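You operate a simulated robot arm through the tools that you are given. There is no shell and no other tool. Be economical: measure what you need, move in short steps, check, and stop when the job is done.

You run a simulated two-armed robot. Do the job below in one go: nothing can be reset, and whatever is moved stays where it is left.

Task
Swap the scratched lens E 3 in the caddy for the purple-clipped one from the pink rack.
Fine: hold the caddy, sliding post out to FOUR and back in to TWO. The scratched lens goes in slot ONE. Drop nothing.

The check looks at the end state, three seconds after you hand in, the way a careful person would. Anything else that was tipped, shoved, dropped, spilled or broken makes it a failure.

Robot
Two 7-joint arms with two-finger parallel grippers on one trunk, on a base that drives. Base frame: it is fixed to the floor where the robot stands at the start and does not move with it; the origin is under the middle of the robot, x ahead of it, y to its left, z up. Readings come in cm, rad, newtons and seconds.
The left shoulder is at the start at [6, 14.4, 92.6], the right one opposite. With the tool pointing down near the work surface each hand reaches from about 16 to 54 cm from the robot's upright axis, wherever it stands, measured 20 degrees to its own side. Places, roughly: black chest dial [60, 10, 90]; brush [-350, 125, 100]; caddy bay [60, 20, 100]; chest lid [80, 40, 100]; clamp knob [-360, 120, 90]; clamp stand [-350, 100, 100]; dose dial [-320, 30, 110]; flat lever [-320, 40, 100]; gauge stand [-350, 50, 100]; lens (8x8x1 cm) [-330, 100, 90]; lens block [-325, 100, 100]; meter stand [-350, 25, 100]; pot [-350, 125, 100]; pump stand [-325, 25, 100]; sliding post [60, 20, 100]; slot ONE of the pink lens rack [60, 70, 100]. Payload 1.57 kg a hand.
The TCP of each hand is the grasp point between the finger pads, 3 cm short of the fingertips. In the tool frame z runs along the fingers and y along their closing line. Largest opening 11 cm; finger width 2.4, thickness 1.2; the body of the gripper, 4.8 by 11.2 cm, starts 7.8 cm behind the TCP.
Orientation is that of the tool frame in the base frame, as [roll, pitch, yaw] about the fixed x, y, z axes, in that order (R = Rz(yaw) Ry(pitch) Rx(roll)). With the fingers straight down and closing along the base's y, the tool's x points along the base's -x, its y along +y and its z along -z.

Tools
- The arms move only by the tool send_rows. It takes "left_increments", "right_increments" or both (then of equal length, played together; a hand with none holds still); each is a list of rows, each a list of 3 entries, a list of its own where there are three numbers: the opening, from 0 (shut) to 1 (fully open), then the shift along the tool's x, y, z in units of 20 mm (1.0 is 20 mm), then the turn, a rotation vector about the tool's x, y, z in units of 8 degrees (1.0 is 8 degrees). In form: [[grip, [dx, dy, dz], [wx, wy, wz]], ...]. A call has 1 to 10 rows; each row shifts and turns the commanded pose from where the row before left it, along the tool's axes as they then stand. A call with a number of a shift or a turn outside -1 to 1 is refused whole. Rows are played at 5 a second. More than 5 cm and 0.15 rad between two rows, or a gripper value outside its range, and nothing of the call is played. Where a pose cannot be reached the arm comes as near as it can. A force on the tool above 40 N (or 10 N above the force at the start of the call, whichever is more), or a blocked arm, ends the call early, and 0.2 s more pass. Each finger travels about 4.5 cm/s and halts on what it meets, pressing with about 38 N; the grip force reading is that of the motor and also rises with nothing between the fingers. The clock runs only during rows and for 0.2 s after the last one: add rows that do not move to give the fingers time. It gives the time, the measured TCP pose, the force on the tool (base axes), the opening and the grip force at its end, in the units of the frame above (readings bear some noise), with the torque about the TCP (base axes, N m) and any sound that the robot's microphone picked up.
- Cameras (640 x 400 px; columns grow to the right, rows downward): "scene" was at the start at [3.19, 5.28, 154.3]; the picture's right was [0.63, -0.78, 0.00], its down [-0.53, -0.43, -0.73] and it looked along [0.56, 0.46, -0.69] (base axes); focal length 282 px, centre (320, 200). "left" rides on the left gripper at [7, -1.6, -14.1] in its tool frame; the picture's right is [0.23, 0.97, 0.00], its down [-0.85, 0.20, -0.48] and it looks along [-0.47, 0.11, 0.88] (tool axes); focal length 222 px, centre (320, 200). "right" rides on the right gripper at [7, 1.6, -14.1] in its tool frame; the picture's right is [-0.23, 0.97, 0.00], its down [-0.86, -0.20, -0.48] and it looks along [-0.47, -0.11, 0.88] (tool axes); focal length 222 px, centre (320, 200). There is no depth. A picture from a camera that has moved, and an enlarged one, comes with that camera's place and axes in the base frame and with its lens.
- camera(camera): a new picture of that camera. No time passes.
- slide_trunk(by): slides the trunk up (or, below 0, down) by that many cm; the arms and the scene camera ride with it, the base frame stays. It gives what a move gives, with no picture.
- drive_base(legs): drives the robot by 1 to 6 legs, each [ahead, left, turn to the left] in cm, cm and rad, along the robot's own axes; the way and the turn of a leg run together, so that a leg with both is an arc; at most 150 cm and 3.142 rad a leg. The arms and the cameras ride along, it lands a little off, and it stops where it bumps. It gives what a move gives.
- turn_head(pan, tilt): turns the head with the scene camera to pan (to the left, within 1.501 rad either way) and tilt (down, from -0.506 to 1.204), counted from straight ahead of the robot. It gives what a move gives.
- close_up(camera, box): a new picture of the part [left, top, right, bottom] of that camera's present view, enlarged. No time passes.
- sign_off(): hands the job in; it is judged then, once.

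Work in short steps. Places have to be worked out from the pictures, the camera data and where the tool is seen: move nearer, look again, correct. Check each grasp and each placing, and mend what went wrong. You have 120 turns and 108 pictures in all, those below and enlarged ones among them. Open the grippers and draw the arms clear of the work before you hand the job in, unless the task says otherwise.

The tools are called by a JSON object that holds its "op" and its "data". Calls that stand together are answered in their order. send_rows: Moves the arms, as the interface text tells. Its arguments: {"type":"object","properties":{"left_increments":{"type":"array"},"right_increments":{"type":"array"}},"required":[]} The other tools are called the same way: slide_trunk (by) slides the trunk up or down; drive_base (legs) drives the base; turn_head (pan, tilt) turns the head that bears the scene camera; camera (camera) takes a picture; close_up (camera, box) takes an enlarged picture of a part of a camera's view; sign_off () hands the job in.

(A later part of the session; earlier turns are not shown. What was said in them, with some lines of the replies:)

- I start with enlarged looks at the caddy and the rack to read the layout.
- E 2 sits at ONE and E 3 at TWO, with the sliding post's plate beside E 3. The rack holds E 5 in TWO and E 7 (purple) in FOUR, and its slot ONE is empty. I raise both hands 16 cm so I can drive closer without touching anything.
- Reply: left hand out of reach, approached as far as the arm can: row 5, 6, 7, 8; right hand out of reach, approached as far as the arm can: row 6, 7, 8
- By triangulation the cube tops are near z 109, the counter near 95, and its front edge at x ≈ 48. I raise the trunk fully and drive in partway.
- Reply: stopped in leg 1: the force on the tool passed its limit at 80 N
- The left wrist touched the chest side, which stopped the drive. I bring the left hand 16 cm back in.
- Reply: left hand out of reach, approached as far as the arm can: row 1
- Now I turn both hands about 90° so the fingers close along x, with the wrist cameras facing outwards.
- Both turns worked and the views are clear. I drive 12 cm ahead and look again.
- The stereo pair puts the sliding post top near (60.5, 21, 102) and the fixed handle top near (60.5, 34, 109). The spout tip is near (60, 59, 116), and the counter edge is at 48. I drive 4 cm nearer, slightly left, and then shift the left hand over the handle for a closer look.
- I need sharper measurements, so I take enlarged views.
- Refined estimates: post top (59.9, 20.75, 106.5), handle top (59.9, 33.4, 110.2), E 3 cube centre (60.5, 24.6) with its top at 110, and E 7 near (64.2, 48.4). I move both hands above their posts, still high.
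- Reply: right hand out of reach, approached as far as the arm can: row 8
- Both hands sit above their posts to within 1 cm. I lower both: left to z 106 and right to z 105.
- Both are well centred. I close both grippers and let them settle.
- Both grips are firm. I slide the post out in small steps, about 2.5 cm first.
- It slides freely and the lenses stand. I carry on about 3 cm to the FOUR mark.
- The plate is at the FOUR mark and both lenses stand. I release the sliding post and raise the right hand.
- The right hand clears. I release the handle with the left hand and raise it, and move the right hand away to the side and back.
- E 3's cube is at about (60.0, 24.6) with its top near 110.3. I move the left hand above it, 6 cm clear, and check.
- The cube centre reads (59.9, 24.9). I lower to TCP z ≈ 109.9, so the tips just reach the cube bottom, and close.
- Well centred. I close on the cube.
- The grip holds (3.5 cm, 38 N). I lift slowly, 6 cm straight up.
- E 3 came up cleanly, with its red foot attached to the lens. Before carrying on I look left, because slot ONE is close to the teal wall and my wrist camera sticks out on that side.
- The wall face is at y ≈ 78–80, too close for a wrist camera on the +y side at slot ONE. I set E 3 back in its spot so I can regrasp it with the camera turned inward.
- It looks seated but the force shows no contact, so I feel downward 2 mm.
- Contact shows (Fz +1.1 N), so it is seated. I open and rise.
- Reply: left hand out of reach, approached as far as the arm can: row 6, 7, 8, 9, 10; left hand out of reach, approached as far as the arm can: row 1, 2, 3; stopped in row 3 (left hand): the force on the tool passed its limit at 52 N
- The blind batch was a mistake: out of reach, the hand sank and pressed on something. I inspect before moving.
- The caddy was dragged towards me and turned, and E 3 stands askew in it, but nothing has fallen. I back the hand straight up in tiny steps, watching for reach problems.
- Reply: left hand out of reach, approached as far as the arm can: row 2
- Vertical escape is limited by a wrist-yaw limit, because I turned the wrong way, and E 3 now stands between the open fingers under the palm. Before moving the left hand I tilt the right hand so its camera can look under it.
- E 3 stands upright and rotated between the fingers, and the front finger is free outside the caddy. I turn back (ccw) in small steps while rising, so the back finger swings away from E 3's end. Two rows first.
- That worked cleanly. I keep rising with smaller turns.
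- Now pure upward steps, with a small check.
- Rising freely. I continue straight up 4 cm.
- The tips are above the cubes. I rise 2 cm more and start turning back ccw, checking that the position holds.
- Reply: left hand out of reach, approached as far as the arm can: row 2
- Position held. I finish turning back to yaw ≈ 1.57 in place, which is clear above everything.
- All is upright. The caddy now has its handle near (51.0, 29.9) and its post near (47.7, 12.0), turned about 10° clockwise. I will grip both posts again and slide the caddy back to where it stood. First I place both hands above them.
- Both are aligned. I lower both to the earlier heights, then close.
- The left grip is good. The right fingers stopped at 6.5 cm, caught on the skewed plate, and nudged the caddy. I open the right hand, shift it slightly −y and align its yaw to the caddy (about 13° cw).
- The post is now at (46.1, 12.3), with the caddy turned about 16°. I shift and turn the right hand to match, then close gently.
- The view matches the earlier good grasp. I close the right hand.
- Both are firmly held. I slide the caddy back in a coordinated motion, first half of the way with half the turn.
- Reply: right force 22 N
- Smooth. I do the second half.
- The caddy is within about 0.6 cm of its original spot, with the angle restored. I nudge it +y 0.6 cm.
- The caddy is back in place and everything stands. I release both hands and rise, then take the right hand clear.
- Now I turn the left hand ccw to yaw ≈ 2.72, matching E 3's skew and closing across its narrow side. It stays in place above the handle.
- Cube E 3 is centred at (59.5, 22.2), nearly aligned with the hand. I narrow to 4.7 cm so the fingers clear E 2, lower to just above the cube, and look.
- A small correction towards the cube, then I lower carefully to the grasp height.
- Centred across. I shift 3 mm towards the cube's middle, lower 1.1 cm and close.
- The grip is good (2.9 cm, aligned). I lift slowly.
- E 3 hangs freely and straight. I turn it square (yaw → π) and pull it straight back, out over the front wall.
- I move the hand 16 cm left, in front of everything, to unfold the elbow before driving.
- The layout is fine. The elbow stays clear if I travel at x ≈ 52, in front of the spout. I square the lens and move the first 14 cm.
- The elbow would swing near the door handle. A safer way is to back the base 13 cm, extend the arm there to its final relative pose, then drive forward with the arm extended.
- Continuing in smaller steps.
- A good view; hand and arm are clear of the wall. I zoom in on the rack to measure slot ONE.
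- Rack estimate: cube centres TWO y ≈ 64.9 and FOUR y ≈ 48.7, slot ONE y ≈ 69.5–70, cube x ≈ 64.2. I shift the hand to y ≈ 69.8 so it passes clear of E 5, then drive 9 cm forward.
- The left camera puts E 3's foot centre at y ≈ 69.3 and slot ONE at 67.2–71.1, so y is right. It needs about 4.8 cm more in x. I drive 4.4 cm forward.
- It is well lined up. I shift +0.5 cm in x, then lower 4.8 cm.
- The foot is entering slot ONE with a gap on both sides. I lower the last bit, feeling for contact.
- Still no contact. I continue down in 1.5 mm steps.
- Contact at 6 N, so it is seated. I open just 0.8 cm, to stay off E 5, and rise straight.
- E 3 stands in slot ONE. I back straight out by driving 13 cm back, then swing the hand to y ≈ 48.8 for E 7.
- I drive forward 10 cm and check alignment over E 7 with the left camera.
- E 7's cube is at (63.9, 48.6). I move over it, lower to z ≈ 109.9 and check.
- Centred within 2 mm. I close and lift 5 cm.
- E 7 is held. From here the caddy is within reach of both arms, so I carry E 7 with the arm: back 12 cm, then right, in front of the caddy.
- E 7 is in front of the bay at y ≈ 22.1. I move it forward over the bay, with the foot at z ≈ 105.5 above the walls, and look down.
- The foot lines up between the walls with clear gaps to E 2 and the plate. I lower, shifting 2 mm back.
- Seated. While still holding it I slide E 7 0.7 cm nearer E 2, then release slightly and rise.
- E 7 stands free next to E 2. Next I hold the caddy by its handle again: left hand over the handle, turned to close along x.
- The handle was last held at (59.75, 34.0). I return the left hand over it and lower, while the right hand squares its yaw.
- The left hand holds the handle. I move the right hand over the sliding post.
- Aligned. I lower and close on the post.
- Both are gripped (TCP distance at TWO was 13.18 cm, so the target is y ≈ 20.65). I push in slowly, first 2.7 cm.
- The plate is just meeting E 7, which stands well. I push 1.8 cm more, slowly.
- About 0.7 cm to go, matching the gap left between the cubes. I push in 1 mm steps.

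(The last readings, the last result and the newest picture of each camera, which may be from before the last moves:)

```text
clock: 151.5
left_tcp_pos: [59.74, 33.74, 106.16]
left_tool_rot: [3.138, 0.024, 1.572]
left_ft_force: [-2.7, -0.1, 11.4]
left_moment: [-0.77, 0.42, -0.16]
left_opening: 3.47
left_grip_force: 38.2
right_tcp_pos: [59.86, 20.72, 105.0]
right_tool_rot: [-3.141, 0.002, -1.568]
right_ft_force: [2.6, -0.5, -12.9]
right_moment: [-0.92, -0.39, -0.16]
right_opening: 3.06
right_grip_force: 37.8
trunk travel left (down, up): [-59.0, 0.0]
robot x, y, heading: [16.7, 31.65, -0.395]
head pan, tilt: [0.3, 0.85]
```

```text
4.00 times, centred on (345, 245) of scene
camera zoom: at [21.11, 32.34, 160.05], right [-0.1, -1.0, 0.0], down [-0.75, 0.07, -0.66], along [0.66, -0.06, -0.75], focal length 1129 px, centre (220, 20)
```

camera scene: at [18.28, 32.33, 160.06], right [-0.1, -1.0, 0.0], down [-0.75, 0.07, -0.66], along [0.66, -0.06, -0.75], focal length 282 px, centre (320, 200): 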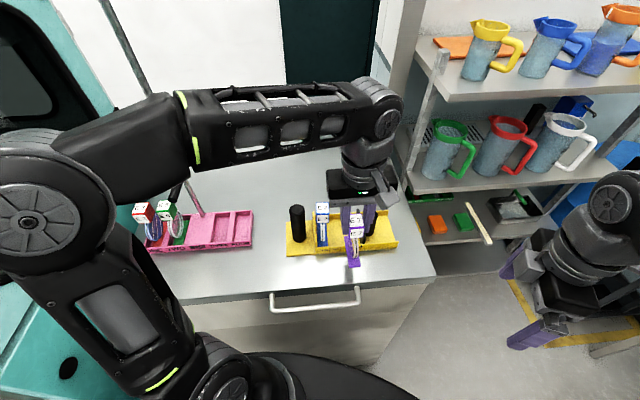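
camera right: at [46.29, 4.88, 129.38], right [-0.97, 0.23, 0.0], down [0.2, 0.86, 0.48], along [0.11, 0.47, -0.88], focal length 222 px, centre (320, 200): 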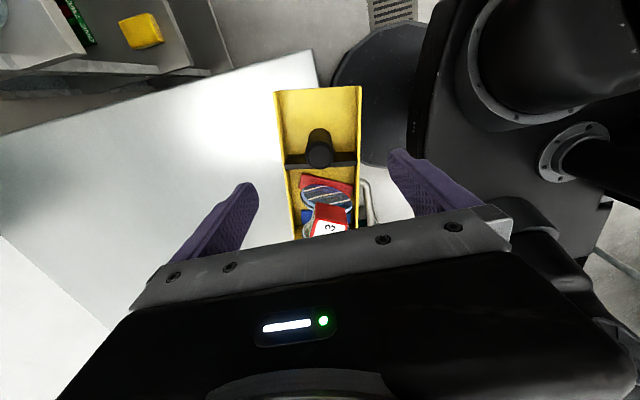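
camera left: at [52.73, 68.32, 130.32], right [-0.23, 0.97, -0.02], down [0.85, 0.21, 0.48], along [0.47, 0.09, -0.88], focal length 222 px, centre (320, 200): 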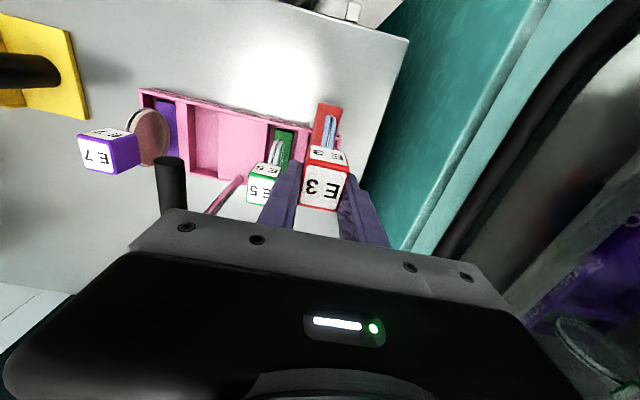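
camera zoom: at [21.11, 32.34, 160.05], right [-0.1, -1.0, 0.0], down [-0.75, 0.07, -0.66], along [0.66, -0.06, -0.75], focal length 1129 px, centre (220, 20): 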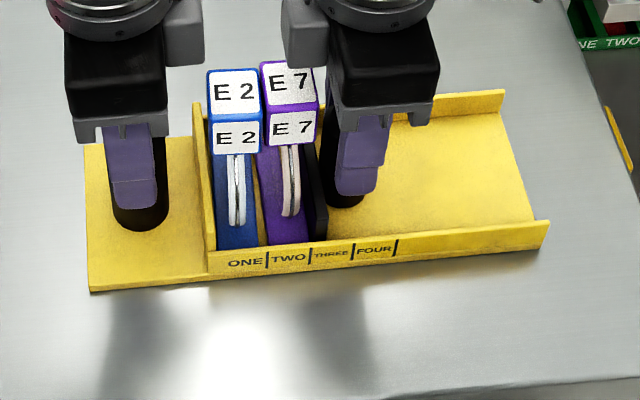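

The plate is at the TWO mark, E 7 is snug beside E 2, and the post–handle distance matches the original. I release both hands and rise.

{"op": "send_rows", "data": {"right_increments": [[0.4, [0, 0, 0], [0, 0, 0]], [0.6, [0, 0, 0], [0, 0, 0]], [0.8, [0, 0, 0], [0, 0, 0]], [1, [0, 0, 0], [0, 0, 0]], [1, [0, 0, -0.5], [0, 0, 0]], [1, [0, 0, -0.9], [0, 0, 0]], [1, [0, 0, -0.9], [0, 0, 0]], [1, [0, 0, -0.9], [0, 0, 0]], [1, [0, 0, -0.9], [0, 0, 0]], [1, [0, 0, -0.7], [0, 0, 0]]], "left_increments": [[0, [0, 0, 0], [0, 0, 0]], [0, [0, 0, 0], [0, 0, 0]], [0, [0, 0, 0], [0, 0, 0]], [0, [0, 0, 0], [0, 0, 0]], [0, [0, 0, 0], [0, 0, 0]], [0, [0, 0, 0], [0, 0, 0]], [0, [0, 0, 0], [0, 0, 0]], [0, [0, 0, 0], [0, 0, 0]], [0, [0, 0, 0], [0, 0, 0]], [0, [0, 0, 0], [0, 0, 0]]]}}

{"op": "send_rows", "data": {"left_increments": [[0.5, [0, 0, 0], [0, 0, 0]], [0.7, [0, 0, 0], [0, 0, 0]], [0.9, [0, 0, 0], [0, 0, 0]], [1, [0, 0, 0], [0, 0, 0]], [1, [0, 0, -0.5], [0, 0, 0]], [1, [0, 0, -0.9], [0, 0, 0]], [1, [0, 0, -0.9], [0, 0, 0]], [1, [0, 0, -0.9], [0, 0, 0]], [1, [0, 0, -0.9], [0, 0, 0]], [1, [0, 0, -0.6], [0, 0, 0]]]}}

{"op": "close_up", "data": {"camera": "scene", "box": [265, 195, 425, 295]}}

```text
clock: 153.7
left_tcp_pos: [59.68, 33.92, 106.09]
left_tool_rot: [3.139, 0.021, 1.571]
left_ft_force: [0.3, -0.8, 4.4]
left_moment: [0.55, 0.37, 0.01]
left_opening: 3.49
left_grip_force: 38.3
right_tcp_pos: [59.85, 20.77, 114.7]
right_tool_rot: [-3.14, 0.001, -1.567]
right_ft_force: [0.8, 0.0, -0.1]
right_moment: [0.05, -0.03, 0.0]
right_opening: 10.99
right_grip_force: 0.0
trunk travel left (down, up): [-59.0, 0.0]
robot x, y, heading: [16.17, 31.6, -0.397]
head pan, tilt: [0.3, 0.85]
```

```text
clock: 155.9
left_tcp_pos: [59.56, 34.07, 115.51]
left_tool_rot: [3.139, 0.021, 1.575]
left_ft_force: [0.4, -0.7, 0.0]
left_moment: [0.0, 0.03, 0.0]
left_opening: 11.02
left_grip_force: 0.0
right_tcp_pos: [59.67, 20.67, 114.66]
right_tool_rot: [3.141, -0.001, -1.569]
right_ft_force: [0.4, 0.1, -0.3]
right_moment: [0.02, -0.01, -0.05]
right_opening: 11.0
right_grip_force: 0.1
trunk travel left (down, up): [-59.0, 0.0]
robot x, y, heading: [15.91, 31.85, -0.396]
head pan, tilt: [0.3, 0.85]
```

```text
4.00 times, centred on (345, 245) of scene
camera zoom: at [21.07, 32.35, 160.06], right [-0.1, -1.0, 0.0], down [-0.75, 0.07, -0.66], along [0.66, -0.06, -0.75], focal length 1129 px, centre (220, 20)
```

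zoom: 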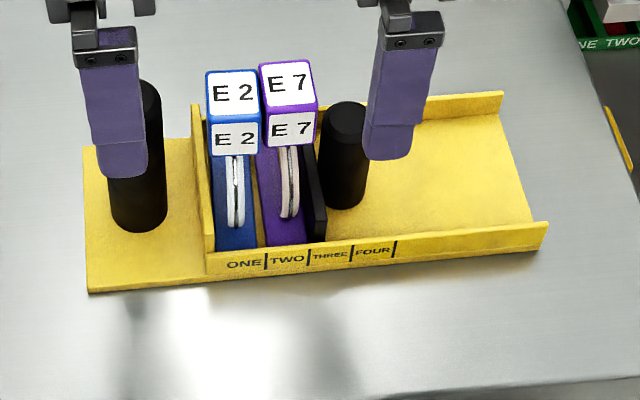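

All is in place. I back away 20 cm with the tips above everything and take a final look at the rack and caddy.

{"op": "drive_base", "data": {"legs": [[-18.4, -7.8, 0]]}}

{"op": "turn_head", "data": {"pan": 0.8, "tilt": 0.65}}

{"op": "camera", "data": {"camera": "scene"}}

```text
clock: 157.5
left_tcp_pos: [39.57, 33.96, 115.54]
left_tool_rot: [3.138, 0.023, 1.573]
left_ft_force: [-0.8, -0.1, -0.2]
left_moment: [-0.07, -0.03, -0.01]
left_opening: 11.02
left_grip_force: 0.0
right_tcp_pos: [39.78, 20.42, 114.69]
right_tool_rot: [-3.14, -0.001, -1.57]
right_ft_force: [-0.8, 0.0, 0.3]
right_moment: [0.0, -0.01, 0.02]
right_opening: 10.99
right_grip_force: 0.2
trunk travel left (down, up): [-59.0, 0.0]
robot x, y, heading: [-3.67, 31.8, -0.398]
head pan, tilt: [0.3, 0.85]
```

```text
clock: 158.5
left_tcp_pos: [39.66, 33.95, 115.52]
left_tool_rot: [3.14, 0.021, 1.572]
left_ft_force: [-0.3, -0.2, -0.5]
left_moment: [-0.01, 0.03, 0.02]
left_opening: 11.0
left_grip_force: 0.0
right_tcp_pos: [39.89, 20.54, 114.73]
right_tool_rot: [3.141, 0.0, -1.57]
right_ft_force: [0.4, 0.4, -1.0]
right_moment: [-0.01, 0.0, -0.03]
right_opening: 11.01
right_grip_force: 0.0
trunk travel left (down, up): [-59.0, 0.0]
robot x, y, heading: [-3.62, 31.64, -0.397]
head pan, tilt: [0.799, 0.649]
```

```text
7 pictures are left
camera scene: at [1.43, 36.31, 161.72], right [0.39, -0.92, 0.0], down [-0.56, -0.24, -0.8], along [0.73, 0.31, -0.6], focal length 282 px, centre (320, 200)
```

scene: 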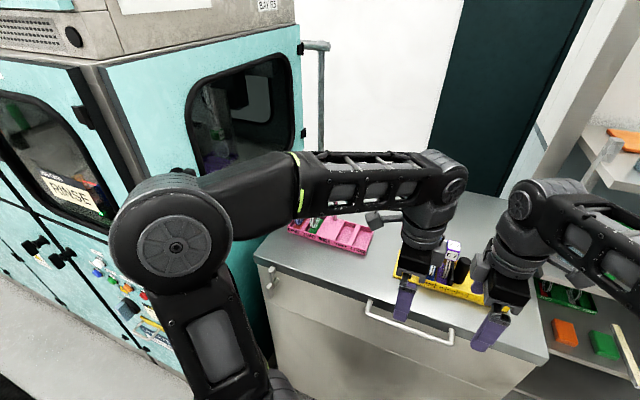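

The arm hides part of the rack, so I back off another 15 cm and look again.

{"op": "drive_base", "data": {"legs": [[-16, -14, 0]]}}

{"op": "turn_head", "data": {"pan": 0.75, "tilt": 0.55}}

{"op": "close_up", "data": {"camera": "scene", "box": [220, 120, 540, 320]}}

```text
clock: 160.1
left_tcp_pos: [19.38, 27.32, 115.49]
left_tool_rot: [3.139, 0.022, 1.576]
left_ft_force: [-0.4, 0.7, -0.2]
left_moment: [0.0, -0.04, 0.0]
left_opening: 10.99
left_grip_force: 0.0
right_tcp_pos: [19.8, 13.89, 114.78]
right_tool_rot: [-3.139, 0.0, -1.567]
right_ft_force: [-0.6, -0.5, 0.0]
right_moment: [0.02, 0.02, 0.0]
right_opening: 10.99
right_grip_force: 0.0
trunk travel left (down, up): [-59.0, 0.0]
robot x, y, heading: [-23.65, 24.76, -0.389]
head pan, tilt: [0.799, 0.649]
```

```text
clock: 160.8
left_tcp_pos: [19.45, 27.38, 115.48]
left_tool_rot: [3.138, 0.023, 1.576]
left_ft_force: [-0.3, -1.5, -0.4]
left_moment: [-0.01, 0.04, 0.01]
left_opening: 11.0
left_grip_force: 0.1
right_tcp_pos: [19.85, 13.89, 114.77]
right_tool_rot: [-3.142, -0.001, -1.566]
right_ft_force: [0.8, -0.5, -0.4]
right_moment: [-0.01, -0.01, -0.01]
right_opening: 11.0
right_grip_force: 0.1
trunk travel left (down, up): [-59.0, 0.0]
robot x, y, heading: [-23.77, 25.1, -0.396]
head pan, tilt: [0.75, 0.55]
```

```text
2.00 times, centred on (380, 220) of scene
camera zoom: at [-18.29, 29.36, 162.59], right [0.35, -0.94, 0.0], down [-0.49, -0.18, -0.85], along [0.8, 0.3, -0.52], focal length 564 px, centre (200, 160)
```

zoom: 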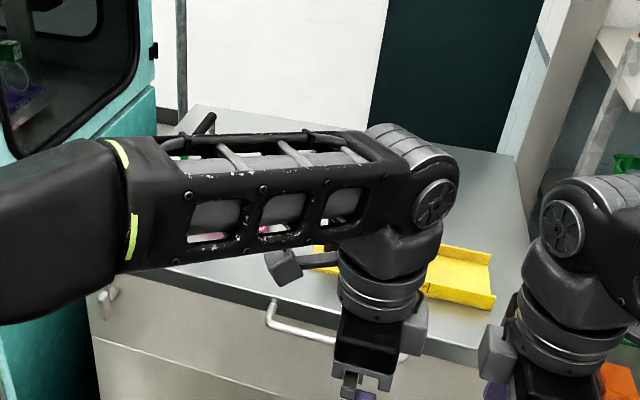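

I lower both free hands, which are clear of the counter, to open the view.

{"op": "send_rows", "data": {"left_increments": [[1, [0, 0, 1], [0, 0, 0]], [1, [0, 0, 1], [0, 0, 0]], [1, [0, 0, 1], [0, 0, 0]], [1, [0, 0, 1], [0, 0, 0]], [1, [0, 0, 1], [0, 0, 0]], [1, [0, 0, 1], [0, 0, 0]], [1, [0, 0, 1], [0, 0, 0]], [1, [0, 0, 1], [0, 0, 0]], [1, [0, 0, 1], [0, 0, 0]], [1, [0, 0, 1], [0, 0, 0]]], "right_increments": [[1, [0, 0, 1], [0, 0, 0]], [1, [0, 0, 1], [0, 0, 0]], [1, [0, 0, 1], [0, 0, 0]], [1, [0, 0, 1], [0, 0, 0]], [1, [0, 0, 1], [0, 0, 0]], [1, [0, 0, 1], [0, 0, 0]], [1, [0, 0, 1], [0, 0, 0]], [1, [0, 0, 1], [0, 0, 0]], [1, [0, 0, 1], [0, 0, 0]], [1, [0, 0, 1], [0, 0, 0]]]}}

{"op": "close_up", "data": {"camera": "scene", "box": [250, 130, 490, 290]}}

```text
clock: 163.0
left_tcp_pos: [19.79, 26.82, 95.35]
left_tool_rot: [3.14, 0.021, 1.575]
left_ft_force: [0.5, 0.3, 0.4]
left_moment: [0.03, 0.02, 0.02]
left_opening: 11.02
left_grip_force: 0.0
right_tcp_pos: [19.88, 13.69, 94.68]
right_tool_rot: [3.141, 0.002, -1.566]
right_ft_force: [-0.4, 0.5, -0.5]
right_moment: [0.02, 0.01, 0.01]
right_opening: 10.99
right_grip_force: 0.0
trunk travel left (down, up): [-59.0, 0.0]
robot x, y, heading: [-23.82, 25.02, -0.398]
head pan, tilt: [0.75, 0.55]
```

```text
2.50 times, centred on (370, 210) of scene
camera zoom: at [-18.24, 29.33, 162.6], right [0.35, -0.94, 0.0], down [-0.49, -0.18, -0.85], along [0.8, 0.3, -0.52], focal length 705 px, centre (195, 175)
```

zoom: 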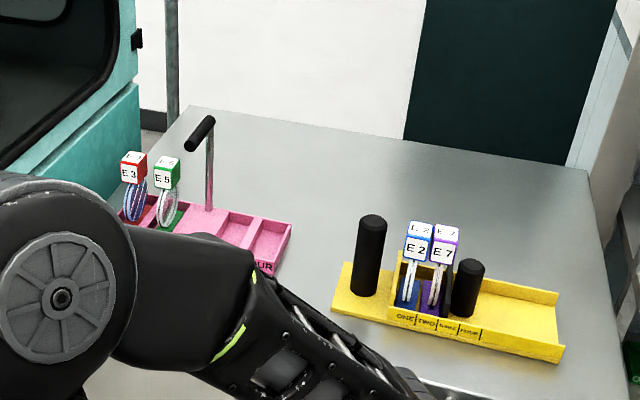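

Everything stands as asked: E 3 in rack slot ONE, E 5 in TWO, and FOUR empty. E 2 and E 7 are clamped in the caddy with the post at TWO. The grippers are open and both arms are clear.

{"op": "sign_off", "data": {}}

```text
The job is handed in.
```

The swap is finished and handed in, with one mishap: partway through I dragged the caddy about 10 cm and turned it about 16°, then slid it back to within a few millimetres of where it stood.

E 7, the purple-clipped lens, sits in the caddy beside E 2, with the sliding post back at TWO. The scratched E 3 is in slot ONE of the pink rack. Nothing was dropped or tipped.
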